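You operate a simulated robot arm through the tools that you are given. There is no shell and no other tool. Be economical: measure what you need, move in short steps, check, and stop when the job is done.

Carry out the task below with a simulated two-armed robot. There is one attempt and no reset: what you move stays moved.

JOB
Put the brown hinge from the top of the white counter on the shelf under the black bench. Put one of the red packers from the flat grey tray on the blue mat. Put the grey foam strip on the top of the blue bench. Take the cap off the white bottle and lay it down on the top of the low table. Put two of the cork pads from the top of the steel bench on the top of the low table. Take the yellow pad and leave it on top of the marks card. Do these in any order. Set down upright: yellow pad.

The check looks at the end state, three seconds after you hand in, the way a careful person would. Anything else that was tipped, shoved, dropped, spilled or broken makes it a failure. Lids that push on must go on centred and level and be pressed home; caps that screw on are set level and turned clockwise until they are tight.

ROBOT AND FRAMES
Two 6-joint arms with two-finger grippers on one trunk, on a base that drives. Base frame: it is fixed to the floor where the robot stands at the start and does not move with it; the origin is under the middle of the robot, x ahead of it, y to its left, z up; the surface under the hand at the start is at about z = 850. Lengths are in mm, angles in rad, forces in N, time in s.
The left shoulder is at the start at [70, 176, 1215], the right one opposite. With the tool pointing down near the work surface each hand reaches from about 460 to 800 mm from the robot's upright axis, wherever it stands, measured 20 degrees to its own side. Places, roughly: blue mat [3700, -2200, 900]; brown hinge (12x8x4 cm) [700, 200, 900]; cork pad (4x4x3 cm) [13100, -1900, 900]; grey foam strip (20x7x7 cm) [3600, 700, 300]; marks card [12750, -1500, 750]; red packer [1750, -1250, 750]; shelf under the black bench [1500, -1600, 300]; top of the blue bench [3800, 400, 800]; top of the low table [10700, 1600, 400]; white bottle [11000, 2500, 500]; yellow pad (6x6x6 cm) [13100, -2000, 900]. Payload 2.45 kg a hand.
Tool frame (each hand has its own): the origin (TCP) lies between the finger pads and is the grasp point; the fingertips stand 26 mm ahead of it; z points along the fingers, y is the line along which they close. Largest opening 96 mm; the body of the gripper starts 69 mm behind the TCP.
Orientation is that of the tool frame in the base frame, as a unit quaternion [x, y, z, w]. With the fingers straight down and closing along the base's y, the tool's x points along the base's -x, its y along +y and its z along -z.

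CONTROLS
- The arms move only by the tool servo_tool. It takes "left_motion", "right_motion" or both (then of equal length, played together; a hand with none holds still); each is a list of rows, each an object of numbers (a shift or turn left out is 0, a gripper value left out holds the last): "tx", "ty", "tz": the shift along the tool's x, y, z in mm; "rx", "ry", "rz": the turn, a rotation vector about the tool's x, y, z in rad; "grip": the finger opening in mm, from 0 to 96. In form: [{"tx": .., "ty": .., "tz": .., "rx": .., "ry": .., "rz": .., "grip": ..}, ...]. A call has 1 to 12 rows; each row shifts and turns the commanded pose from where the row before left it, along the tool's axes as they then stand. A row lasts 0.2 s, in which the tool goes at most 50 mm and 0.15 rad; a call with a longer step from one row to the next is refused whole, and so is a gripper value outside its range. A pose out of reach is approached as far as the arm can. The call stops where the force on the tool passes 40 N (or 10 N more than at its start, if that is more) or the arm is blocked; 0.2 s more then pass. Each finger halts on what it meets, pressing with about 36 N; the grip force reading is that of the motor and also rises with nothing between the fingers. The clock runs only during rows and for 0.2 s after the last one: add rows that do not move to give the fingers time. It gives the time, the measured TCP pose, the force on the tool (base axes), the opening and the grip force at its end, in the units of the frame above (readings bear some noise), with the torque about the TCP (base axes, N m) and any sound that the robot's microphone picked up, and new pictures: "show" is both (left out), scene, wrist or none (wrist: the cameras of the hands that moved).
- Cameras (640 x 400 px; columns grow to the right, rows downward): "scene" is now at [135.9, 18.1, 1533.5]; the picture's right is [0.20, -0.98, 0.00], its down [-0.57, -0.12, -0.81] and it looks along [0.80, 0.16, -0.58] (base axes); focal length 282 px, centre (320, 200). "left" rides on the left gripper at [82, -3, -98] in its tool frame; the picture's right is [0.04, 1.00, 0.00], its down [-0.73, 0.03, -0.68] and it looks along [-0.68, 0.03, 0.73] (tool axes); focal length 256 px, centre (320, 200). "right" rides on the right gripper at [82, 3, -98] in its tool frame; the picture's right is [-0.04, 1.00, 0.00], its down [-0.73, -0.03, -0.68] and it looks along [-0.68, -0.03, 0.73] (tool axes); focal length 256 px, centre (320, 200). There is no depth. A picture from a camera that has moved, and an enlarged one, comes with that camera's place and axes in the base frame and with its lens.
- lift_body(by): slides the trunk up (or, below 0, down) by that many mm; the arms and the scene camera ride with it, the base frame stays. It gives what a move gives, with no picture.
- base_move(legs): drives the robot by 1 to 6 legs, each [ahead, left, turn to the left] in mm, mm and rad, along the robot's own axes; the way and the turn of a leg run together, so that a leg with both is an arc; at most 1500 mm and 3.142 rad a leg. The arms and the cameras ride along, it lands a little off, and it stops where it bumps. It gives what a move gives, and a new picture of the scene camera.
- turn_head(pan, tilt): turns the head with the scene camera to pan (to the left, within 1.501 rad either way) and tilt (down, from -0.506 to 1.204), counted from straight ahead of the robot. It gives what a move gives, and a new picture of the scene camera.
- inspect(camera, box): a new picture of the part [left, top, right, bottom] of that camera's present view, enlarged. It takes no simulated time.
- finish_job(): hands the job in; it is judged then, once.

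Work in short steps. Places have to be worked out from the pictures, the camera data and where the tool is seen: move nearer, look again, correct. Check each grasp and each placing, and mend what went wrong. You have 196 turns and 260 pictures in all, those below and enlarged ones among them. Open the grippers and draw the arms clear of the work before you hand the job in, unless the task says otherwise.

The tools are called after "Call:" as a command line: name --argument value ..., lists and objects as JSON in quotes. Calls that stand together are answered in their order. servo_tool: Moves the arms, as the interface text tells. Its arguments: {"type":"object","properties":{"left_motion":{"type":"array","items":{"type":"object","properties":{"tx":{"type":"number"},"ty":{"type":"number"},"tz":{"type":"number"},"rx":{"type":"number"},"ry":{"type":"number"},"rz":{"type":"number"},"grip":{"type":"number"}}}},"right_motion":{"type":"array","items":{"type":"object","properties":{"tx":{"type":"number"},"ty":{"type":"number"},"tz":{"type":"number"},"rx":{"type":"number"},"ry":{"type":"number"},"rz":{"type":"number"},"grip":{"type":"number"}}}},"show":{"type":"string","enum":["both","scene","wrist","none"]}},"required":[]} The other tools are called the same way: lift_body (by) slides the trunk up or down; base_move (legs) drives the base; turn_head (pan, tilt) turns the head that bears the scene camera; inspect (camera, box) takes an enlarged picture of a part of a camera's view; finish_job () hands the job in.

At the start:

```text
clock: 0.0
left_position: [508.2, 328.4, 1166.0]
left_tcp_rot: [-0.001, 1.0, -0.001, 0.0]
left_force: [0.6, -0.5, 0.5]
left_torque: [0.02, -0.01, 0.02]
left_gripper_width: 96.0
left_grasp_force: 0.0
right_position: [631.5, -132.7, 1166.6]
right_tcp_rot: [0.0, 1.0, 0.002, 0.0]
right_force: [-0.1, 0.1, 0.3]
right_torque: [0.03, 0.01, -0.03]
right_gripper_width: 95.6
right_grasp_force: 0.1
trunk travel left (down, up): [-700.0, 140.0]
robot x, y, heading: [-1.8, 1.7, -0.005]
head pan, tilt: [0.199, 0.62]
```

scene: 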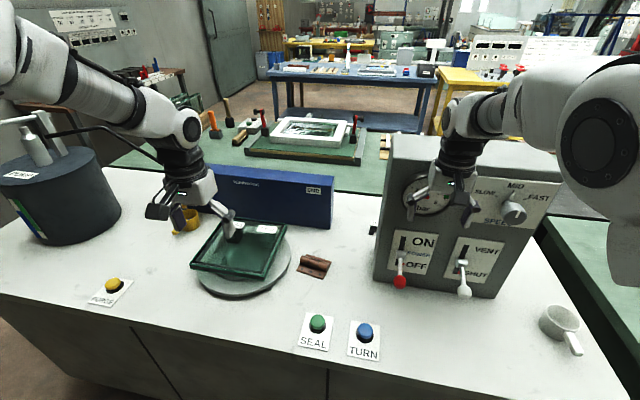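
right: 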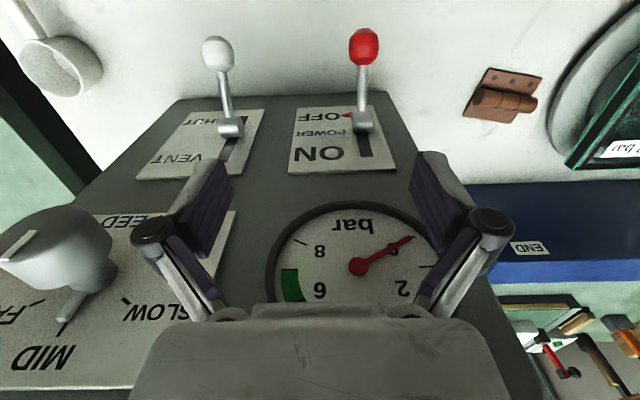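
left: 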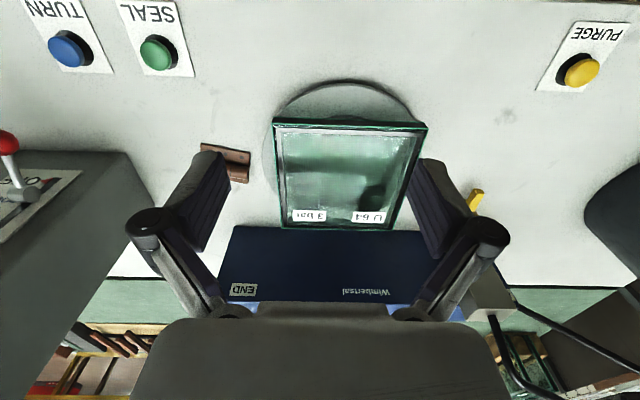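

I'll look closely at the hinge to judge its pose.

Call:
inspect --camera "scene" --box '[250, 220, 378, 300]'

Call:
inspect --camera "right" --box '[400, 20, 640, 170]'

Call:
turn_head --pan -0.8 --tilt 0.4

```text
5.00 times, centred on (314, 260) of scene
camera zoom: at [135.9, 18.1, 1533.5], right [0.2, -0.98, 0.0], down [-0.57, -0.12, -0.81], along [0.8, 0.16, -0.58], focal length 1408 px, centre (350, -100)
```

zoom: 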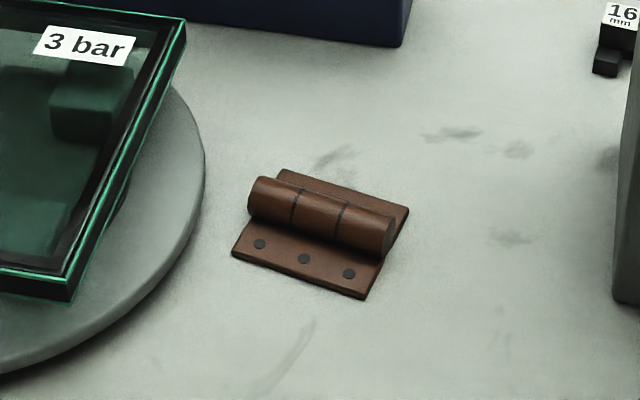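

```text
2.67 times, centred on (520, 95) of right
camera zoom: at [549.2, -128.8, 1263.0], right [0.04, 1.0, 0.0], down [0.73, -0.03, 0.68], along [0.68, -0.03, -0.73], focal length 683 px, centre (-213, 480)
```

zoom: 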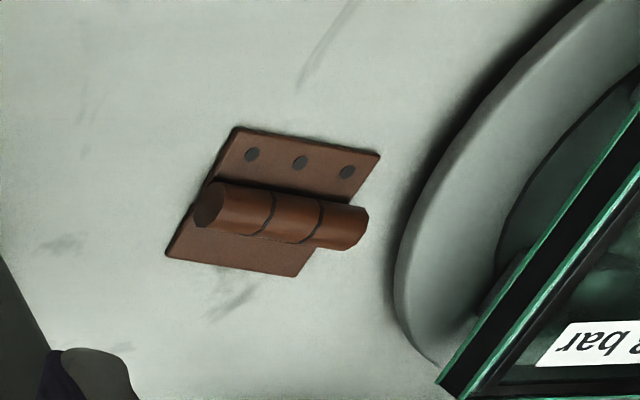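

```text
clock: 1.3
left_position: [508.2, 327.2, 1165.3]
left_tcp_rot: [0.0, 1.0, -0.001, 0.0]
left_force: [-0.1, -0.1, -0.3]
left_torque: [-0.01, 0.03, 0.02]
left_gripper_width: 95.9
left_grasp_force: 0.1
right_position: [631.6, -132.6, 1165.3]
right_tcp_rot: [-0.001, 1.0, 0.001, 0.002]
right_force: [-0.2, -1.0, -0.3]
right_torque: [0.01, 0.0, -0.02]
right_gripper_width: 96.0
right_grasp_force: 0.1
trunk travel left (down, up): [-700.0, 140.0]
robot x, y, heading: [-1.3, -4.0, 0.003]
head pan, tilt: [-0.799, 0.4]
camera scene: at [114.4, -65.7, 1553.4], right [-0.72, -0.7, 0.0], down [-0.27, 0.28, -0.92], along [0.64, -0.66, -0.39], focal length 282 px, centre (320, 200)
```

scene: 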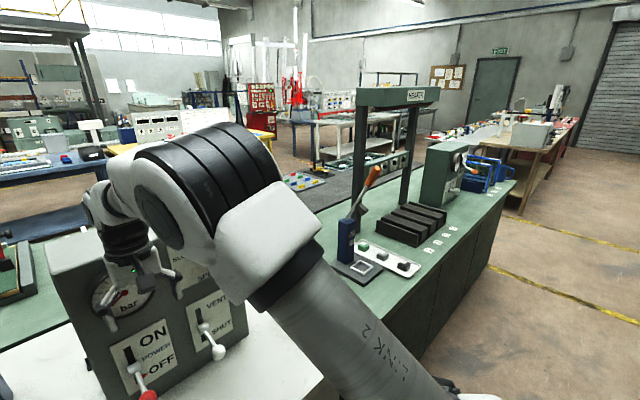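

Hinge centre is about [722,152], with its barrel roughly along y, turned about 11°. I move the left hand above it, then turn it to close across the barrel.

Call:
servo_tool --left_motion '[{"tx": -30.6, "ty": -25, "tz": 16}, {"tx": -30.6, "ty": -25, "tz": 16}, {"tx": -30.6, "ty": -25, "tz": 16}, {"tx": -30.6, "ty": -25, "tz": 16}, {"tx": -30.6, "ty": -25, "tz": 16}, {"tx": -30.6, "ty": -25, "tz": 16}, {"tx": -30.6, "ty": -25, "tz": 16}]' --show "none"

Call:
servo_tool --left_motion '[{"rz": -0.138}, {"rz": -0.138}, {"rz": -0.138}, {"rz": -0.138}, {"rz": -0.138}, {"rz": -0.138}, {"rz": -0.138}, {"rz": -0.138}, {"rz": -0.138}, {"rz": -0.138}, {}]' --show "wrist"

```text
clock: 2.9
left_position: [723.6, 154.7, 1050.3]
left_tcp_rot: [0.0, 1.0, 0.0, -0.001]
left_force: [-0.5, 0.1, 0.4]
left_torque: [0.01, 0.05, 0.0]
left_gripper_width: 96.1
left_grasp_force: 0.1
right_position: [633.7, -132.4, 1164.6]
right_tcp_rot: [0.0, 1.0, 0.001, -0.001]
right_force: [0.3, -0.3, -0.7]
right_torque: [0.0, 0.02, -0.01]
right_gripper_width: 95.7
right_grasp_force: 0.0
trunk travel left (down, up): [-700.0, 140.0]
robot x, y, heading: [-2.3, -0.2, 0.003]
head pan, tilt: [-0.799, 0.4]
```

```text
clock: 5.3
left_position: [722.2, 153.0, 1052.7]
left_tcp_rot: [-0.638, 0.77, 0.0, -0.001]
left_force: [-0.1, -0.2, -0.7]
left_torque: [-0.03, -0.01, 0.02]
left_gripper_width: 95.8
left_grasp_force: 0.0
right_position: [631.3, -132.6, 1164.6]
right_tcp_rot: [0.0, 1.0, 0.001, 0.0]
right_force: [0.8, -0.3, -0.7]
right_torque: [0.01, -0.02, 0.01]
right_gripper_width: 96.2
right_grasp_force: 0.0
trunk travel left (down, up): [-700.0, 140.0]
robot x, y, heading: [0.3, 0.5, -0.0]
head pan, tilt: [-0.799, 0.4]
camera left: at [710.2, 73.4, 1151.6], right [-0.99, 0.15, 0.0], down [0.11, 0.73, 0.68], along [0.1, 0.67, -0.73], focal length 256 px, centre (320, 200)
```

left: 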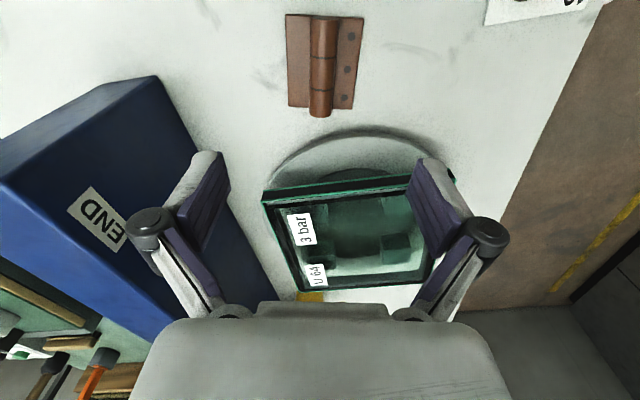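

Hand is centred over the barrel and aligned. I narrow the opening and descend.

Call:
servo_tool --left_motion '[{"ty": 2, "tz": 40, "grip": 60}, {"tz": 40}, {"tz": 40}, {"tz": 30}, {}]' --show "wrist"

```text
clock: 6.5
left_position: [719.4, 153.0, 902.9]
left_tcp_rot: [-0.637, 0.771, 0.0, 0.0]
left_force: [0.0, 0.1, -0.1]
left_torque: [-0.01, 0.03, 0.02]
left_gripper_width: 60.2
left_grasp_force: 0.1
right_position: [630.5, -132.9, 1166.8]
right_tcp_rot: [0.001, 1.0, 0.001, 0.001]
right_force: [-0.4, 0.0, -0.5]
right_torque: [0.0, 0.02, -0.02]
right_gripper_width: 95.7
right_grasp_force: 0.0
trunk travel left (down, up): [-700.0, 140.0]
robot x, y, heading: [-3.2, 0.9, -0.0]
head pan, tilt: [-0.799, 0.4]
camera left: at [707.7, 72.9, 1002.1], right [-0.99, 0.15, 0.0], down [0.11, 0.73, 0.68], along [0.1, 0.67, -0.73], focal length 256 px, centre (320, 200)
```

left: 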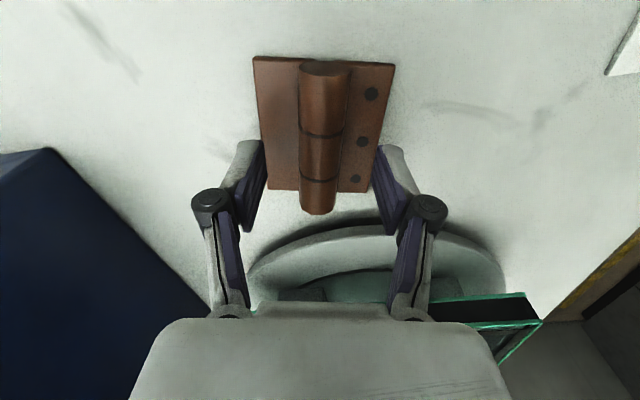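

Centred. Go down the last bit and close on the barrel.

Call:
servo_tool --left_motion '[{"tz": 9}, {"tz": 8}, {"grip": 5}, {}, {}, {}]' --show "wrist"

```text
clock: 7.9
left_position: [721.0, 152.9, 886.7]
left_tcp_rot: [-0.636, 0.771, 0.0, -0.001]
left_force: [0.2, -0.9, 0.0]
left_torque: [0.02, 0.02, 0.01]
left_gripper_width: 24.6
left_grasp_force: 35.9
right_position: [630.8, -132.2, 1166.5]
right_tcp_rot: [0.0, 1.0, 0.001, 0.0]
right_force: [0.6, 0.0, -0.5]
right_torque: [-0.01, 0.01, -0.02]
right_gripper_width: 96.1
right_grasp_force: 0.1
trunk travel left (down, up): [-700.0, 140.0]
robot x, y, heading: [1.0, -1.9, 0.001]
head pan, tilt: [-0.799, 0.4]
camera left: at [708.7, 72.6, 985.1], right [-0.99, 0.15, 0.0], down [0.11, 0.73, 0.68], along [0.1, 0.67, -0.73], focal length 256 px, centre (320, 200)
```

left: 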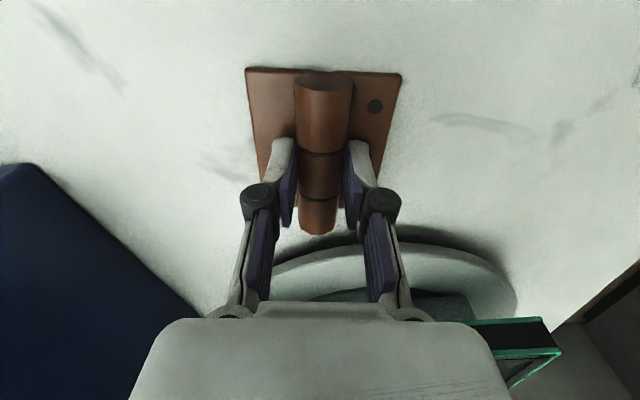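

Gripped at 24.6 mm. Lift and draw back.

Call:
servo_tool --left_motion '[{"tz": -44}, {"tz": -44}, {"tz": -44}, {"tz": -44}, {"tz": -44}, {"tz": -44}, {"ty": 40}, {"ty": 40}, {"ty": 40}, {"ty": 40}, {"ty": 40}]' --show "wrist"

Call:
turn_head --pan -1.3 --tilt 0.35

```text
clock: 10.3
left_position: [517.6, 191.5, 1149.3]
left_tcp_rot: [-0.637, 0.771, -0.001, 0.0]
left_force: [-0.9, 0.7, -0.5]
left_torque: [-0.01, 0.01, 0.03]
left_gripper_width: 24.6
left_grasp_force: 36.0
right_position: [628.5, -131.8, 1166.9]
right_tcp_rot: [-0.001, 1.0, 0.002, 0.002]
right_force: [-1.5, -0.7, 0.4]
right_torque: [-0.01, -0.01, 0.0]
right_gripper_width: 96.3
right_grasp_force: 0.0
trunk travel left (down, up): [-700.0, 140.0]
robot x, y, heading: [-0.2, 2.0, -0.003]
head pan, tilt: [-0.799, 0.4]
camera left: at [506.5, 110.7, 1247.7], right [-0.99, 0.15, 0.0], down [0.11, 0.73, 0.68], along [0.1, 0.67, -0.73], focal length 256 px, centre (320, 200)
```

left: 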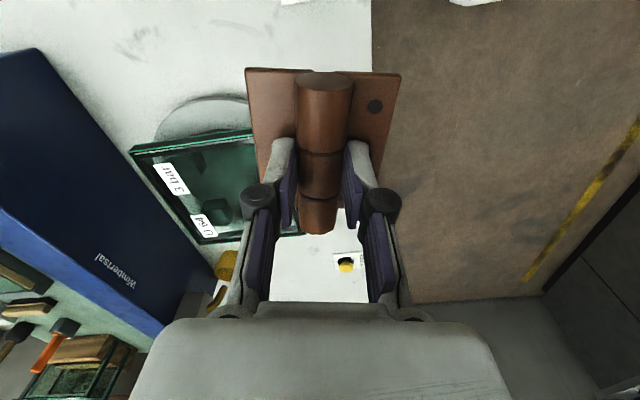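

```text
clock: 11.2
left_position: [521.5, 189.5, 1147.9]
left_tcp_rot: [-0.637, 0.771, -0.001, -0.001]
left_force: [-0.7, 0.8, -2.0]
left_torque: [0.01, 0.01, 0.0]
left_gripper_width: 24.6
left_grasp_force: 35.6
right_position: [631.3, -131.1, 1166.2]
right_tcp_rot: [0.0, 1.0, 0.001, 0.0]
right_force: [0.6, 0.2, -0.7]
right_torque: [-0.03, -0.03, 0.0]
right_gripper_width: 95.9
right_grasp_force: 0.1
trunk travel left (down, up): [-700.0, 140.0]
robot x, y, heading: [0.1, 2.3, 0.003]
head pan, tilt: [-1.3, 0.351]
camera scene: at [75.2, -89.0, 1557.9], right [-0.96, -0.27, 0.0], down [-0.09, 0.33, -0.94], along [0.25, -0.9, -0.34], focal length 282 px, centre (320, 200)
```

scene: 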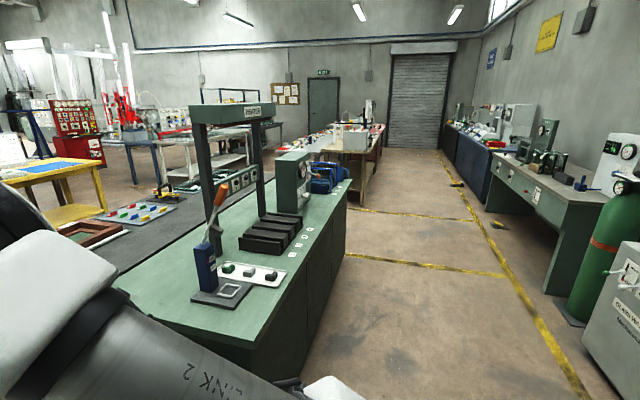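

The black bench lies behind the green counter, reached by the aisle round its right end (y≈-2400). I back off, turn right and drive down the aisle.

Call:
base_move --legs '[[-300, 0, 0], [0, 0, -1.57], [1500, 0, 0], [1300, 0, 0]]'

Call:
turn_head --pan 1.3 --tilt 0.4

```text
clock: 30.4
left_position: [23.2, -3382.4, 1148.4]
left_tcp_rot: [0.086, 0.996, 0.0, -0.001]
left_force: [0.3, 0.6, -0.6]
left_torque: [0.01, -0.03, 0.0]
left_gripper_width: 24.6
left_grasp_force: 36.1
right_position: [-297.2, -3496.7, 1166.0]
right_tcp_rot: [0.7, 0.714, -0.001, 0.001]
right_force: [-0.6, -0.5, 0.2]
right_torque: [0.01, 0.03, 0.0]
right_gripper_width: 96.0
right_grasp_force: 0.0
trunk travel left (down, up): [-700.0, 140.0]
robot x, y, heading: [-175.1, -2864.1, -1.553]
head pan, tilt: [-1.3, 0.351]
camera scene: at [-265.0, -2940.5, 1558.0], right [-0.28, 0.96, 0.0], down [0.33, 0.1, -0.94], along [-0.9, -0.27, -0.34], focal length 282 px, centre (320, 200)
```

scene: 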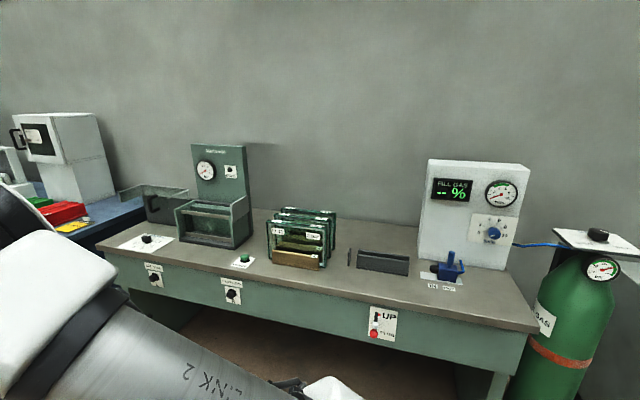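

```text
clock: 32.7
left_position: [24.3, -3382.2, 1147.3]
left_tcp_rot: [0.086, 0.996, 0.0, -0.001]
left_force: [-0.5, 0.3, -0.9]
left_torque: [0.01, 0.0, -0.01]
left_gripper_width: 24.8
left_grasp_force: 36.0
right_position: [-297.8, -3496.7, 1166.9]
right_tcp_rot: [0.7, 0.714, 0.001, 0.001]
right_force: [-0.7, -0.1, -0.7]
right_torque: [0.01, 0.0, 0.05]
right_gripper_width: 95.9
right_grasp_force: 0.1
trunk travel left (down, up): [-700.0, 140.0]
robot x, y, heading: [-173.4, -2864.6, -1.56]
head pan, tilt: [1.3, 0.4]
camera scene: at [-86.1, -2937.5, 1553.4], right [-0.25, -0.97, 0.0], down [-0.38, 0.1, -0.92], along [0.89, -0.23, -0.39], focal length 282 px, centre (320, 200)
```

scene: 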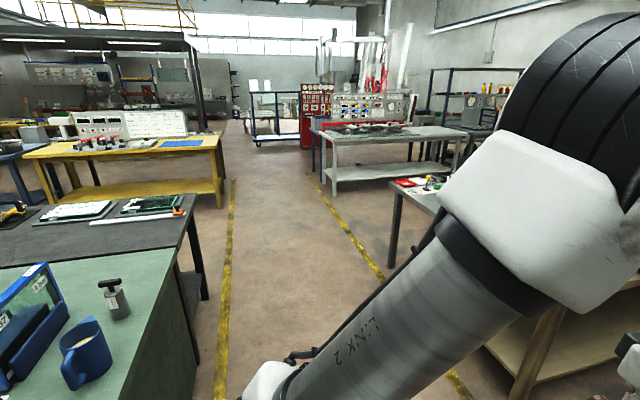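

There is a clear aisle along y≈-3000. I turn left and drive along +x to the corridor between the black and yellow benches.

Call:
base_move --legs '[[0, 0, 1.56], [1350, -300, 0], [1400, 0, 0]]'

Call:
turn_head --pan 1.4 --tilt 0.5

```text
clock: 50.1
left_position: [3081.9, -2762.4, 1149.2]
left_tcp_rot: [-0.685, 0.729, -0.001, -0.001]
left_force: [-0.2, 0.2, -1.4]
left_torque: [0.01, 0.0, 0.0]
left_gripper_width: 24.6
left_grasp_force: 35.6
right_position: [3231.7, -3068.2, 1166.4]
right_tcp_rot: [-0.064, 0.998, 0.001, 0.001]
right_force: [-0.3, 0.3, -0.2]
right_torque: [-0.02, 0.03, 0.02]
right_gripper_width: 96.0
right_grasp_force: 0.0
trunk travel left (down, up): [-700.0, 140.0]
robot x, y, heading: [2590.4, -3018.0, 0.127]
head pan, tilt: [1.3, 0.4]
camera scene: at [2651.7, -2918.8, 1553.4], right [0.99, -0.14, 0.0], down [-0.06, -0.39, -0.92], along [0.13, 0.91, -0.39], focal length 282 px, centre (320, 200)
```

scene: 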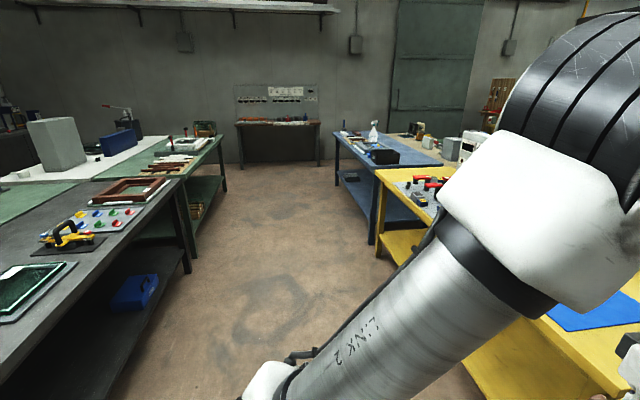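

```text
clock: 50.8
left_position: [3081.6, -2762.2, 1148.5]
left_tcp_rot: [-0.684, 0.729, -0.001, -0.001]
left_force: [0.0, -0.3, -1.1]
left_torque: [-0.01, 0.0, 0.0]
left_gripper_width: 24.9
left_grasp_force: 36.1
right_position: [3233.8, -3066.9, 1166.5]
right_tcp_rot: [-0.064, 0.998, 0.001, 0.0]
right_force: [0.1, -0.1, -0.1]
right_torque: [0.0, -0.03, 0.01]
right_gripper_width: 96.2
right_grasp_force: 0.0
trunk travel left (down, up): [-700.0, 140.0]
robot x, y, heading: [2589.8, -3015.4, 0.127]
head pan, tilt: [1.4, 0.499]
camera scene: at [2643.0, -2919.5, 1544.3], right [1.0, -0.04, 0.0], down [-0.02, -0.48, -0.88], along [0.04, 0.88, -0.48], focal length 282 px, centre (320, 200)
```

scene: 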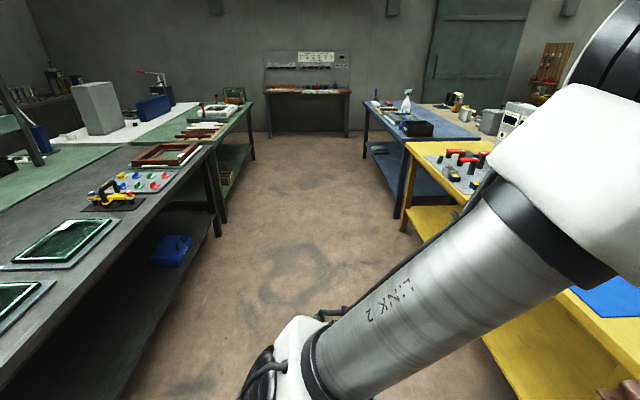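

The corridor between benches is clear, with the tray and shelf on the black bench visible. I turn to face it and drive up in front.

Call:
base_move --legs '[[0, 0, 3.0], [150, -1450, 0]]'

Call:
turn_head --pan 0.0 --tilt 0.7

```text
clock: 65.0
left_position: [1891.9, -1799.6, 1147.8]
left_tcp_rot: [0.763, 0.647, 0.001, -0.001]
left_force: [1.3, 0.0, -0.5]
left_torque: [0.0, 0.0, 0.02]
left_gripper_width: 24.5
left_grasp_force: 35.7
right_position: [1773.9, -1479.5, 1165.6]
right_tcp_rot: [1.0, 0.014, -0.001, 0.0]
right_force: [0.7, 0.9, 1.5]
right_torque: [0.0, -0.02, 0.02]
right_gripper_width: 96.1
right_grasp_force: 0.0
trunk travel left (down, up): [-700.0, 140.0]
robot x, y, heading: [2405.2, -1593.8, -3.113]
head pan, tilt: [1.4, 0.499]
camera scene: at [2343.5, -1685.9, 1544.2], right [-0.99, 0.14, 0.0], down [0.07, 0.47, -0.88], along [-0.13, -0.87, -0.48], focal length 282 px, centre (320, 200)
```

scene: 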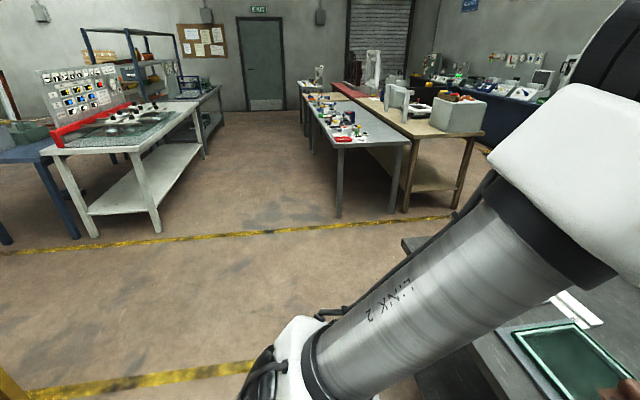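

```text
clock: 66.5
left_position: [1892.3, -1799.6, 1148.0]
left_tcp_rot: [0.763, 0.647, 0.002, -0.001]
left_force: [1.0, 0.3, -0.9]
left_torque: [-0.01, 0.01, 0.01]
left_gripper_width: 24.6
left_grasp_force: 36.1
right_position: [1773.2, -1480.0, 1165.5]
right_tcp_rot: [1.0, 0.014, -0.001, 0.001]
right_force: [0.2, 0.2, -0.2]
right_torque: [-0.01, 0.02, -0.03]
right_gripper_width: 96.3
right_grasp_force: 0.1
trunk travel left (down, up): [-700.0, 140.0]
robot x, y, heading: [2405.9, -1595.1, -3.121]
head pan, tilt: [0.0, 0.7]
camera scene: at [2271.6, -1598.0, 1526.5], right [-0.03, 1.0, 0.0], down [0.64, 0.02, -0.76], along [-0.76, -0.02, -0.64], focal length 282 px, centre (320, 200)
```

scene: 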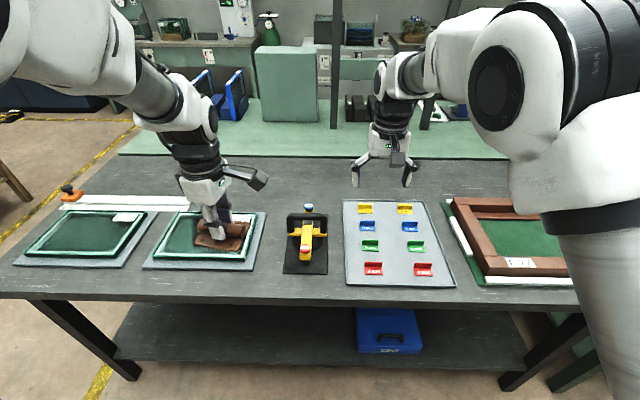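

The tray (two red packers) and the shelf are visible; bench edge is at x≈1810. I back off a bit, pull the right hand in, then lower the trunk clear of the bench edge.

Call:
servo_tool --right_motion '[{"tx": 38}, {"tx": 38}, {"tx": 38}, {"tx": 38}]' --show "none"

Call:
base_move --legs '[[-90, 0, -0.02]]'

Call:
lift_body --by -690

Call:
turn_head --pan 0.2 --tilt 0.6

```text
clock: 67.5
left_position: [1892.6, -1798.4, 1149.1]
left_tcp_rot: [0.763, 0.647, -0.001, 0.0]
left_force: [0.1, 0.2, -0.9]
left_torque: [0.0, 0.01, -0.01]
left_gripper_width: 24.6
left_grasp_force: 36.2
right_position: [1923.7, -1470.9, 1169.1]
right_tcp_rot: [1.0, 0.008, 0.002, 0.016]
right_force: [0.2, 0.7, -0.5]
right_torque: [-0.03, 0.05, 0.0]
right_gripper_width: 95.9
right_grasp_force: 0.0
trunk travel left (down, up): [-700.0, 140.0]
robot x, y, heading: [2405.0, -1593.6, -3.113]
head pan, tilt: [0.0, 0.7]
```

```text
clock: 68.6
left_position: [1977.7, -1788.5, 1147.9]
left_tcp_rot: [0.768, 0.64, 0.001, 0.0]
left_force: [-0.7, 0.1, -0.3]
left_torque: [-0.03, -0.02, -0.03]
left_gripper_width: 24.7
left_grasp_force: 36.4
right_position: [2013.4, -1462.6, 1170.3]
right_tcp_rot: [1.0, -0.001, -0.003, 0.016]
right_force: [-0.1, -0.3, 0.2]
right_torque: [-0.01, -0.02, 0.02]
right_gripper_width: 96.0
right_grasp_force: 0.0
trunk travel left (down, up): [-700.0, 140.0]
robot x, y, heading: [2498.6, -1595.0, -3.134]
head pan, tilt: [0.0, 0.7]
camera scene: at [2361.1, -1593.7, 1526.3], right [-0.01, 1.0, 0.0], down [0.65, 0.01, -0.76], along [-0.76, -0.01, -0.65], focal length 282 px, centre (320, 200)
```

scene: 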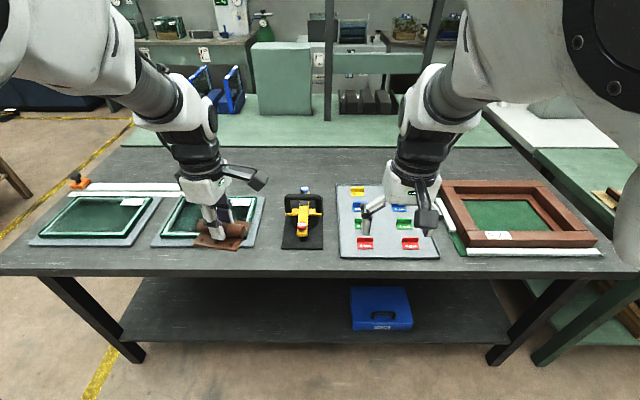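

```text
refused: -690 is not a number from -400 to 400
```

```text
clock: 69.4
left_position: [1981.9, -1789.2, 1148.7]
left_tcp_rot: [0.768, 0.641, 0.0, -0.001]
left_force: [0.4, -0.4, -0.2]
left_torque: [0.0, -0.01, -0.05]
left_gripper_width: 24.7
left_grasp_force: 35.9
right_position: [2015.3, -1461.4, 1173.0]
right_tcp_rot: [1.0, -0.002, -0.003, 0.018]
right_force: [0.0, -0.4, 0.0]
right_torque: [0.02, 0.01, 0.02]
right_gripper_width: 96.0
right_grasp_force: 0.0
trunk travel left (down, up): [-700.0, 140.0]
robot x, y, heading: [2495.7, -1590.8, -3.13]
head pan, tilt: [0.201, 0.6]
camera scene: at [2363.1, -1611.3, 1535.4], right [-0.21, 0.98, 0.0], down [0.55, 0.12, -0.83], along [-0.81, -0.17, -0.56], focal length 282 px, centre (320, 200)
```

scene: 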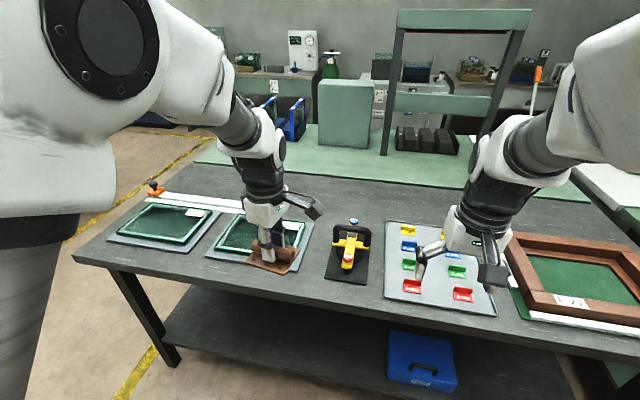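

Both hands are clear of the bench edge (x≈1810). Lower the trunk in two steps.

Call:
lift_body --by -400

Call:
lift_body --by -290

Call:
turn_head --pan 0.2 --tilt 0.5

```text
clock: 73.2
left_position: [1980.2, -1787.6, 747.7]
left_tcp_rot: [0.768, 0.64, 0.001, 0.0]
left_force: [0.6, -1.0, -0.9]
left_torque: [-0.03, 0.0, -0.01]
left_gripper_width: 24.4
left_grasp_force: 36.1
right_position: [2013.9, -1460.5, 772.0]
right_tcp_rot: [1.0, -0.001, -0.003, 0.018]
right_force: [0.0, -0.1, 0.7]
right_torque: [-0.03, -0.01, -0.02]
right_gripper_width: 95.8
right_grasp_force: 0.2
trunk travel left (down, up): [-300.0, 540.0]
robot x, y, heading: [2496.5, -1594.9, -3.13]
head pan, tilt: [0.201, 0.6]
```

```text
clock: 76.1
left_position: [1980.1, -1787.0, 457.4]
left_tcp_rot: [0.768, 0.64, 0.001, -0.001]
left_force: [0.0, 0.6, -0.8]
left_torque: [0.01, 0.03, 0.0]
left_gripper_width: 24.7
left_grasp_force: 35.9
right_position: [2014.7, -1462.1, 482.3]
right_tcp_rot: [1.0, -0.002, -0.002, 0.017]
right_force: [0.3, 0.5, -0.6]
right_torque: [0.0, -0.02, 0.0]
right_gripper_width: 95.9
right_grasp_force: 0.1
trunk travel left (down, up): [-10.0, 830.0]
robot x, y, heading: [2500.7, -1591.7, -3.128]
head pan, tilt: [0.201, 0.6]
```

```text
clock: 76.8
left_position: [1979.5, -1788.1, 457.7]
left_tcp_rot: [0.768, 0.64, 0.0, -0.001]
left_force: [0.3, 0.1, -0.1]
left_torque: [-0.01, 0.02, 0.03]
left_gripper_width: 24.4
left_grasp_force: 36.4
right_position: [2014.2, -1462.6, 481.7]
right_tcp_rot: [1.0, -0.001, -0.001, 0.017]
right_force: [-0.4, 0.4, -1.4]
right_torque: [-0.02, 0.01, 0.0]
right_gripper_width: 95.9
right_grasp_force: 0.1
trunk travel left (down, up): [-10.0, 830.0]
robot x, y, heading: [2498.5, -1597.4, -3.131]
head pan, tilt: [0.201, 0.499]
camera scene: at [2358.6, -1611.9, 854.2], right [-0.21, 0.98, 0.0], down [0.47, 0.1, -0.88], along [-0.86, -0.18, -0.48], focal length 282 px, centre (320, 200)
```

scene: 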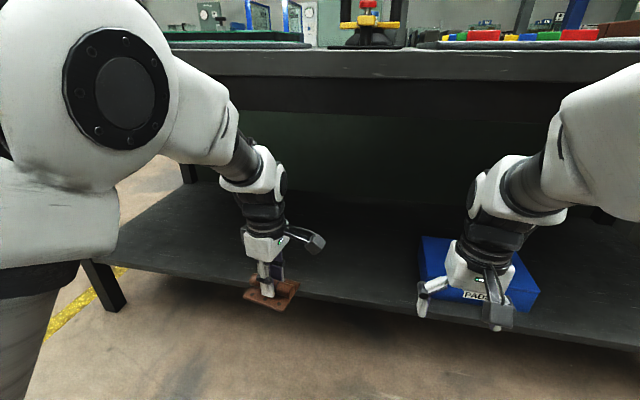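

Shelf front edge is near x≈1835, z≈270–300, apron bottom z≈755. I lower the hinge hand a bit, and creep the base forward 70 mm.

Call:
servo_tool --left_motion '[{"tz": 40}, {"tz": 40}, {"tz": 20}]' --show "none"

Call:
base_move --legs '[[70, 0, 0]]'

```text
clock: 77.6
left_position: [1978.2, -1790.3, 358.5]
left_tcp_rot: [0.768, 0.641, 0.001, 0.0]
left_force: [-0.2, -0.4, -0.7]
left_torque: [-0.03, 0.0, -0.04]
left_gripper_width: 24.4
left_grasp_force: 36.1
right_position: [2015.2, -1463.1, 482.3]
right_tcp_rot: [1.0, 0.0, -0.002, 0.017]
right_force: [0.1, 0.3, 0.2]
right_torque: [0.03, 0.02, 0.0]
right_gripper_width: 95.9
right_grasp_force: 0.0
trunk travel left (down, up): [-10.0, 830.0]
robot x, y, heading: [2499.2, -1588.7, -3.129]
head pan, tilt: [0.201, 0.499]
```

```text
clock: 78.6
left_position: [1907.8, -1792.2, 357.9]
left_tcp_rot: [0.768, 0.64, 0.001, 0.0]
left_force: [0.2, 0.1, -0.9]
left_torque: [-0.01, 0.01, -0.01]
left_gripper_width: 24.6
left_grasp_force: 36.2
right_position: [1943.0, -1464.8, 482.0]
right_tcp_rot: [1.0, 0.0, -0.002, 0.017]
right_force: [-0.1, -0.3, 0.7]
right_torque: [-0.02, 0.02, -0.01]
right_gripper_width: 96.1
right_grasp_force: 0.0
trunk travel left (down, up): [-10.0, 830.0]
robot x, y, heading: [2429.8, -1594.6, -3.129]
head pan, tilt: [0.201, 0.499]
camera scene: at [2288.2, -1613.0, 854.2], right [-0.21, 0.98, 0.0], down [0.47, 0.1, -0.88], along [-0.86, -0.18, -0.48], focal length 282 px, centre (320, 200)
```

scene: 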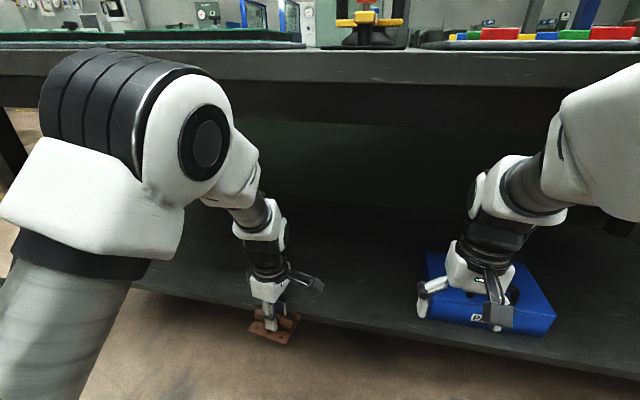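

Move forward half-way under the bench and check.

Call:
servo_tool --left_motion '[{"ty": -30, "tx": -5.5}, {"ty": -30, "tx": -5.5}, {"ty": -30, "tx": -5.5}, {}]' --show "both"

```text
clock: 79.6
left_position: [1817.3, -1792.7, 358.9]
left_tcp_rot: [0.767, 0.642, 0.001, -0.001]
left_force: [1.3, -0.6, -0.4]
left_torque: [0.01, -0.01, 0.01]
left_gripper_width: 24.5
left_grasp_force: 36.0
right_position: [1942.2, -1463.9, 482.5]
right_tcp_rot: [1.0, 0.0, -0.001, 0.018]
right_force: [0.8, -0.5, 0.5]
right_torque: [0.01, 0.01, 0.02]
right_gripper_width: 96.1
right_grasp_force: 0.1
trunk travel left (down, up): [-10.0, 830.0]
robot x, y, heading: [2427.6, -1593.7, -3.133]
head pan, tilt: [0.201, 0.499]
camera scene: at [2288.1, -1613.1, 854.2], right [-0.21, 0.98, 0.0], down [0.47, 0.1, -0.88], along [-0.86, -0.18, -0.48], focal length 282 px, centre (320, 200)
camera left: at [1827.7, -1711.5, 457.8], right [0.99, -0.14, 0.0], down [-0.1, -0.73, 0.68], along [-0.09, -0.67, -0.73], focal length 256 px, centre (320, 200)
```

scene: 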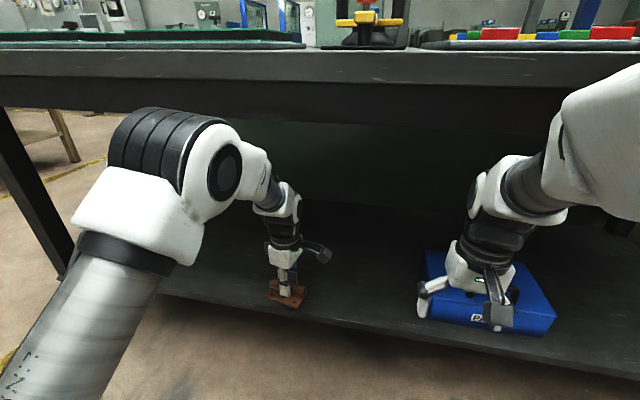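
left: 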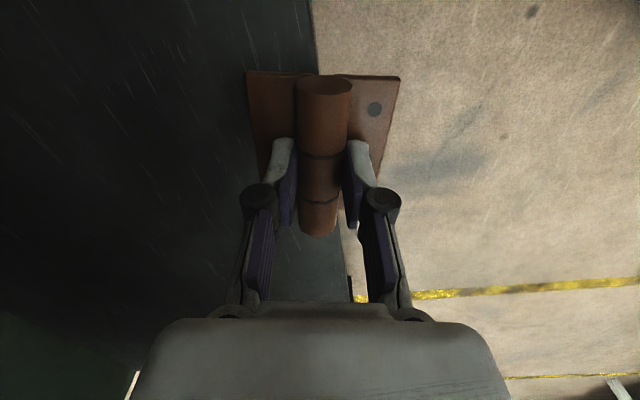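

Shelf edge at x≈1820; elbow well below the apron. Move on 100 mm further.

Call:
servo_tool --left_motion '[{"ty": -33, "tx": -6}, {"ty": -33, "tx": -6}, {"ty": -33, "tx": -6}, {}]' --show "both"

```text
clock: 80.6
left_position: [1715.8, -1791.4, 357.8]
left_tcp_rot: [0.767, 0.642, 0.002, 0.0]
left_force: [1.0, 0.1, -1.2]
left_torque: [-0.01, 0.01, -0.03]
left_gripper_width: 24.6
left_grasp_force: 35.8
right_position: [1943.7, -1465.0, 482.5]
right_tcp_rot: [1.0, 0.001, -0.002, 0.019]
right_force: [-0.5, 0.1, 0.2]
right_torque: [-0.04, 0.0, -0.01]
right_gripper_width: 95.9
right_grasp_force: 0.1
trunk travel left (down, up): [-10.0, 830.0]
robot x, y, heading: [2427.3, -1595.1, -3.132]
head pan, tilt: [0.201, 0.499]
camera scene: at [2288.0, -1613.1, 854.2], right [-0.21, 0.98, 0.0], down [0.47, 0.1, -0.88], along [-0.86, -0.18, -0.48], focal length 282 px, centre (320, 200)
camera left: at [1726.7, -1710.7, 456.8], right [0.99, -0.14, 0.0], down [-0.1, -0.73, 0.68], along [-0.09, -0.67, -0.74], focal length 256 px, centre (320, 200)
```

scene: 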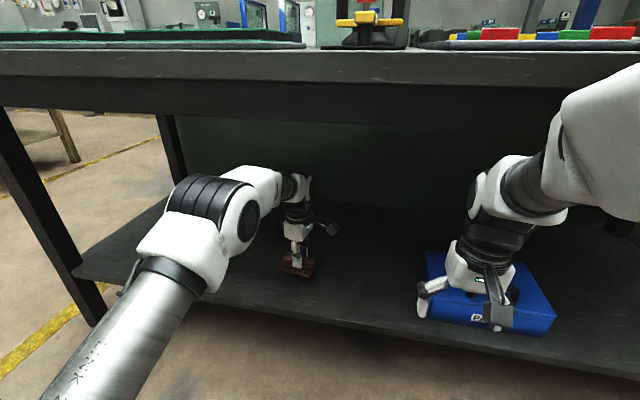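
left: 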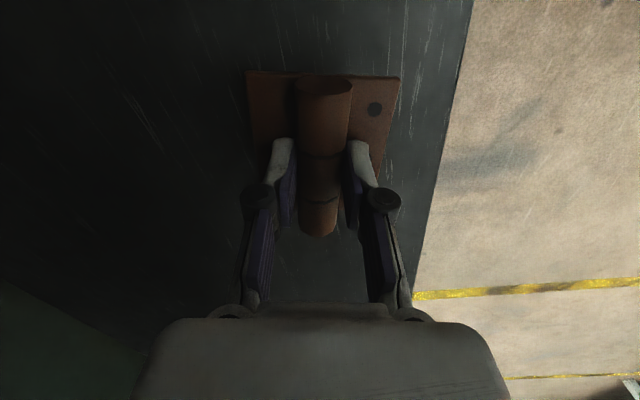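

Well inside the shelf. Descend slowly until contact is felt.

Call:
servo_tool --left_motion '[{"tz": 10}, {"tz": 10}, {"tz": 8}, {"tz": 6}, {"tz": 4}, {"tz": 4}]' --show "wrist"

```text
clock: 82.0
left_position: [1716.8, -1792.8, 316.3]
left_tcp_rot: [0.768, 0.641, 0.001, -0.001]
left_force: [0.2, -0.6, -0.7]
left_torque: [-0.04, 0.01, 0.0]
left_gripper_width: 24.6
left_grasp_force: 36.0
right_position: [1943.0, -1463.2, 483.2]
right_tcp_rot: [1.0, 0.0, -0.001, 0.018]
right_force: [-0.5, -0.5, -0.6]
right_torque: [-0.02, 0.02, 0.03]
right_gripper_width: 95.9
right_grasp_force: 0.1
trunk travel left (down, up): [-10.0, 830.0]
robot x, y, heading: [2426.2, -1596.4, -3.131]
head pan, tilt: [0.201, 0.499]
camera left: at [1727.9, -1710.9, 415.2], right [0.99, -0.14, 0.0], down [-0.1, -0.73, 0.68], along [-0.09, -0.67, -0.73], focal length 256 px, centre (320, 200)
```

left: 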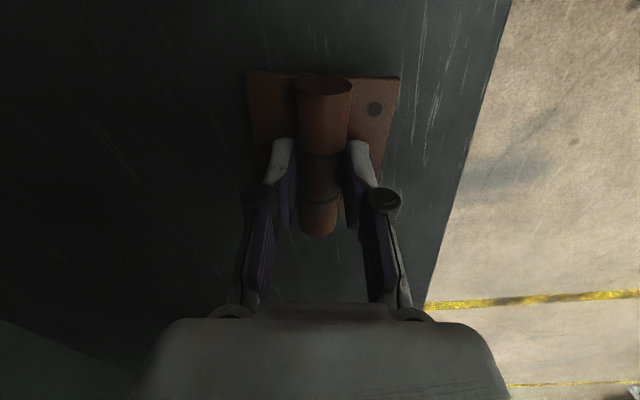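

No contact yet; continue down in small steps.

Call:
servo_tool --left_motion '[{"tz": 4}, {"tz": 4}, {"tz": 4}, {"tz": 4}, {"tz": 4}]' --show "none"

```text
clock: 83.2
left_position: [1716.2, -1792.3, 296.4]
left_tcp_rot: [0.768, 0.64, 0.001, -0.001]
left_force: [-0.5, -0.1, -0.8]
left_torque: [0.03, -0.01, 0.0]
left_gripper_width: 24.6
left_grasp_force: 36.1
right_position: [1943.4, -1463.4, 481.3]
right_tcp_rot: [1.0, 0.0, -0.002, 0.018]
right_force: [-0.6, -0.6, 0.3]
right_torque: [0.0, 0.01, -0.01]
right_gripper_width: 96.2
right_grasp_force: 0.1
trunk travel left (down, up): [-10.0, 830.0]
robot x, y, heading: [2427.1, -1594.3, -3.129]
head pan, tilt: [0.201, 0.499]
```

Call:
servo_tool --left_motion '[{"tz": 4}, {"tz": 4}, {"tz": 4}, {"tz": 4}, {"tz": 4}, {"tz": 4}]' --show "both"

```text
clock: 84.1
left_position: [1713.4, -1792.5, 291.9]
left_tcp_rot: [0.767, 0.642, -0.006, -0.004]
left_force: [3.1, -0.2, 22.0]
left_torque: [0.04, -0.62, 0.07]
left_gripper_width: 24.4
left_grasp_force: 35.1
right_position: [1945.0, -1464.9, 483.9]
right_tcp_rot: [1.0, 0.001, -0.003, 0.019]
right_force: [0.1, 0.0, 0.7]
right_torque: [-0.01, 0.02, 0.03]
right_gripper_width: 95.9
right_grasp_force: 0.0
trunk travel left (down, up): [-10.0, 830.0]
robot x, y, heading: [2428.1, -1591.3, -3.129]
head pan, tilt: [0.201, 0.499]
stopped in row 4 (left hand): the force on the tool passed its limit at 44 N (the readings are from after the stop); the commanded pose is now the measured one
camera scene: at [2290.7, -1612.5, 854.6], right [-0.21, 0.98, 0.0], down [0.47, 0.1, -0.88], along [-0.86, -0.19, -0.48], focal length 282 px, centre (320, 200)
camera left: at [1726.8, -1711.1, 390.6], right [0.99, -0.14, -0.01], down [-0.09, -0.73, 0.68], along [-0.1, -0.67, -0.73], focal length 256 px, centre (320, 200)
```

scene: 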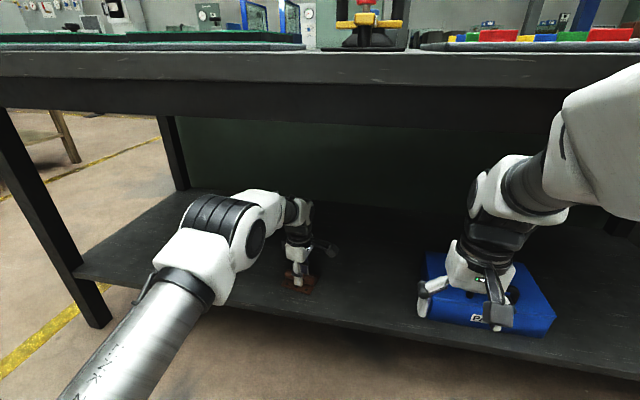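
left: 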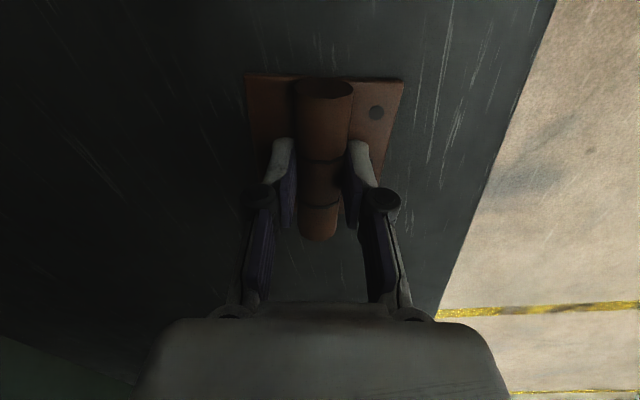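

Contact with the shelf (z≈255). Release and rise.

Call:
servo_tool --left_motion '[{"grip": 60}, {}, {}, {"tz": -15}, {"tz": -20}, {"tz": -25}, {}]' --show "wrist"

```text
clock: 85.7
left_position: [1715.7, -1795.6, 348.7]
left_tcp_rot: [0.767, 0.641, -0.002, -0.003]
left_force: [-0.1, -0.1, 0.3]
left_torque: [0.0, 0.01, 0.01]
left_gripper_width: 60.1
left_grasp_force: 0.1
right_position: [1944.5, -1464.2, 481.5]
right_tcp_rot: [1.0, 0.0, -0.001, 0.019]
right_force: [1.0, 0.5, 0.6]
right_torque: [0.02, -0.01, -0.01]
right_gripper_width: 96.2
right_grasp_force: 0.0
trunk travel left (down, up): [-10.0, 830.0]
robot x, y, heading: [2424.2, -1593.0, -3.126]
head pan, tilt: [0.201, 0.499]
camera left: at [1727.6, -1712.7, 447.0], right [0.99, -0.14, -0.01], down [-0.1, -0.73, 0.68], along [-0.1, -0.67, -0.73], focal length 256 px, centre (320, 200)
```

left: 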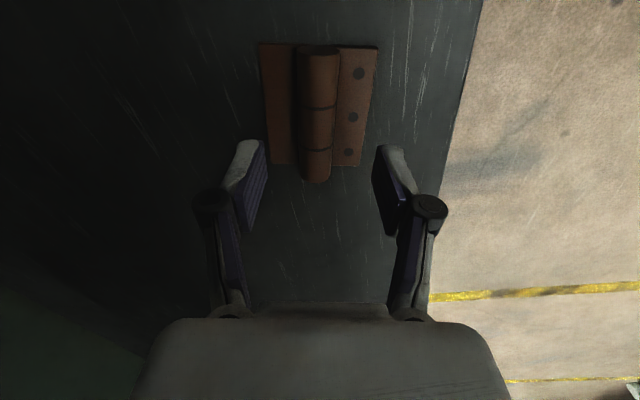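

Hinge lies flat on the shelf. Retract straight out, back off and raise the trunk.

Call:
servo_tool --left_motion '[{"ty": 38, "tx": 7}, {"ty": 38, "tx": 7}, {"ty": 38, "tx": 7}, {"ty": 38, "tx": 7}, {"ty": 38, "tx": 7}]' --show "none"

Call:
base_move --legs '[[-150, 0, 0]]'

Call:
lift_body --by 400

Call:
lift_body --by 290

```text
clock: 86.9
left_position: [1909.3, -1792.7, 348.3]
left_tcp_rot: [0.768, 0.641, -0.002, -0.003]
left_force: [-0.1, -0.1, -0.5]
left_torque: [-0.01, 0.04, -0.03]
left_gripper_width: 60.1
left_grasp_force: 0.0
right_position: [1943.0, -1464.0, 481.9]
right_tcp_rot: [1.0, -0.001, -0.002, 0.018]
right_force: [1.3, 0.3, -0.2]
right_torque: [-0.02, -0.02, -0.02]
right_gripper_width: 95.9
right_grasp_force: 0.0
trunk travel left (down, up): [-10.0, 830.0]
robot x, y, heading: [2429.3, -1595.3, -3.13]
head pan, tilt: [0.201, 0.499]
```

```text
clock: 88.3
left_position: [2065.3, -1792.2, 347.5]
left_tcp_rot: [0.766, 0.643, -0.002, -0.003]
left_force: [-0.2, -1.1, -0.1]
left_torque: [0.01, -0.01, 0.0]
left_gripper_width: 60.2
left_grasp_force: 0.1
right_position: [2099.2, -1463.7, 482.6]
right_tcp_rot: [1.0, 0.002, -0.002, 0.018]
right_force: [-0.1, 0.1, -0.2]
right_torque: [0.01, -0.02, -0.01]
right_gripper_width: 96.1
right_grasp_force: 0.1
trunk travel left (down, up): [-10.0, 830.0]
robot x, y, heading: [2581.6, -1589.9, -3.128]
head pan, tilt: [0.201, 0.499]
camera scene: at [2443.6, -1611.5, 854.2], right [-0.21, 0.98, 0.0], down [0.47, 0.1, -0.88], along [-0.86, -0.19, -0.48], focal length 282 px, centre (320, 200)
```

scene: 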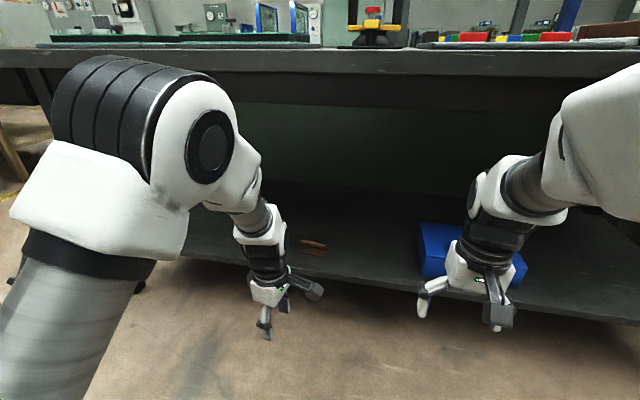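

```text
clock: 92.1
left_position: [2066.0, -1793.6, 749.1]
left_tcp_rot: [0.766, 0.643, -0.002, -0.003]
left_force: [-0.5, -0.4, 1.0]
left_torque: [-0.02, 0.03, 0.05]
left_gripper_width: 59.9
left_grasp_force: 0.0
right_position: [2098.2, -1463.4, 882.6]
right_tcp_rot: [1.0, 0.002, -0.002, 0.018]
right_force: [0.9, -1.3, -0.8]
right_torque: [-0.01, 0.02, -0.02]
right_gripper_width: 95.9
right_grasp_force: 0.1
trunk travel left (down, up): [-410.0, 430.0]
robot x, y, heading: [2583.4, -1590.2, -3.126]
head pan, tilt: [0.201, 0.499]
```

```text
clock: 95.0
left_position: [2066.1, -1792.1, 1037.3]
left_tcp_rot: [0.766, 0.643, -0.002, -0.003]
left_force: [0.3, -0.7, 0.5]
left_torque: [0.02, 0.0, -0.04]
left_gripper_width: 60.1
left_grasp_force: 0.1
right_position: [2097.4, -1464.7, 1171.5]
right_tcp_rot: [1.0, 0.002, -0.001, 0.019]
right_force: [-0.2, -0.5, 0.6]
right_torque: [0.0, -0.01, 0.0]
right_gripper_width: 95.9
right_grasp_force: 0.1
trunk travel left (down, up): [-700.0, 140.0]
robot x, y, heading: [2585.4, -1593.7, -3.128]
head pan, tilt: [0.201, 0.499]
```

Hinge seen resting on the shelf. Now packers: I estimate the reds at ≈[1773,-1458] and [1774,-1314]; drive forward and bring the right hand above the second.

Call:
base_move --legs '[[190, 0, 0]]'

Call:
servo_tool --right_motion '[{"tx": -32, "ty": -37, "tz": 10}, {"tx": -32, "ty": -37, "tz": 10}, {"tx": -32, "ty": -37, "tz": 10}, {"tx": -32, "ty": -37, "tz": 10}, {"tz": 20}, {"tz": 20}]' --show "both"

```text
clock: 96.6
left_position: [1875.5, -1799.5, 1039.2]
left_tcp_rot: [0.764, 0.646, -0.002, -0.002]
left_force: [-0.3, -0.9, -0.3]
left_torque: [0.02, 0.01, -0.02]
left_gripper_width: 60.1
left_grasp_force: 0.0
right_position: [1907.1, -1470.3, 1173.0]
right_tcp_rot: [1.0, 0.005, -0.002, 0.018]
right_force: [1.1, -0.6, 0.1]
right_torque: [0.01, 0.01, 0.01]
right_gripper_width: 96.0
right_grasp_force: 0.1
trunk travel left (down, up): [-700.0, 140.0]
robot x, y, heading: [2395.1, -1593.2, -3.12]
head pan, tilt: [0.201, 0.499]
camera scene: at [2253.9, -1615.9, 1544.5], right [-0.22, 0.98, 0.0], down [0.47, 0.11, -0.88], along [-0.86, -0.19, -0.48], focal length 282 px, centre (320, 200)
```

scene: 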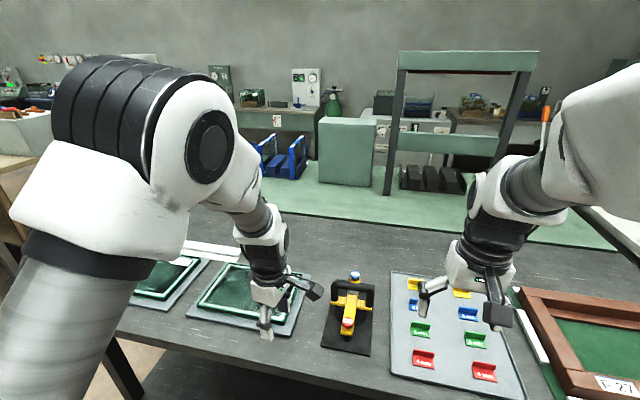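

```text
clock: 98.0
left_position: [1874.7, -1798.5, 1038.1]
left_tcp_rot: [0.764, 0.646, -0.002, -0.002]
left_force: [1.0, 0.7, -0.2]
left_torque: [-0.04, 0.01, 0.02]
left_gripper_width: 59.9
left_grasp_force: 0.0
right_position: [1778.1, -1328.5, 1090.3]
right_tcp_rot: [1.0, 0.005, -0.002, 0.018]
right_force: [-0.6, -0.2, -0.7]
right_torque: [-0.01, 0.0, 0.04]
right_gripper_width: 95.9
right_grasp_force: 0.0
trunk travel left (down, up): [-700.0, 140.0]
robot x, y, heading: [2392.0, -1593.8, -3.124]
head pan, tilt: [0.201, 0.499]
camera scene: at [2251.2, -1616.3, 1544.2], right [-0.22, 0.98, 0.0], down [0.47, 0.11, -0.88], along [-0.86, -0.19, -0.48], focal length 282 px, centre (320, 200)
camera right: at [1859.4, -1326.6, 1185.5], right [-0.03, -1.0, 0.04], down [-0.73, 0.05, 0.68], along [-0.68, -0.01, -0.73], focal length 256 px, centre (320, 200)
```

scene: 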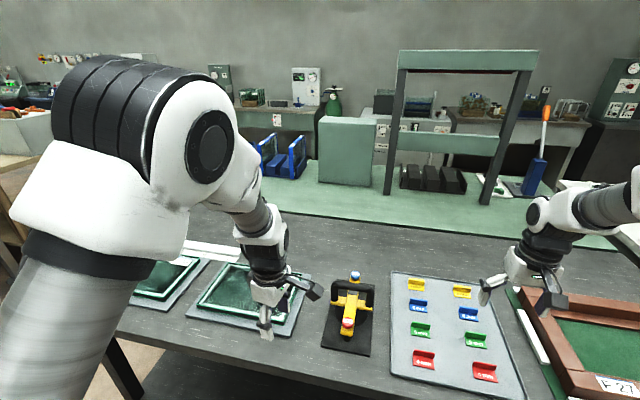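
right: 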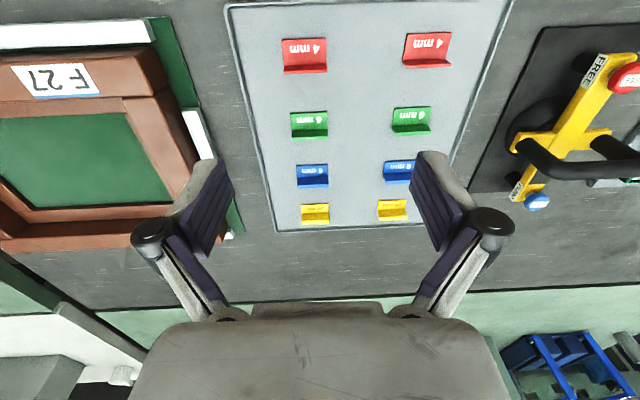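

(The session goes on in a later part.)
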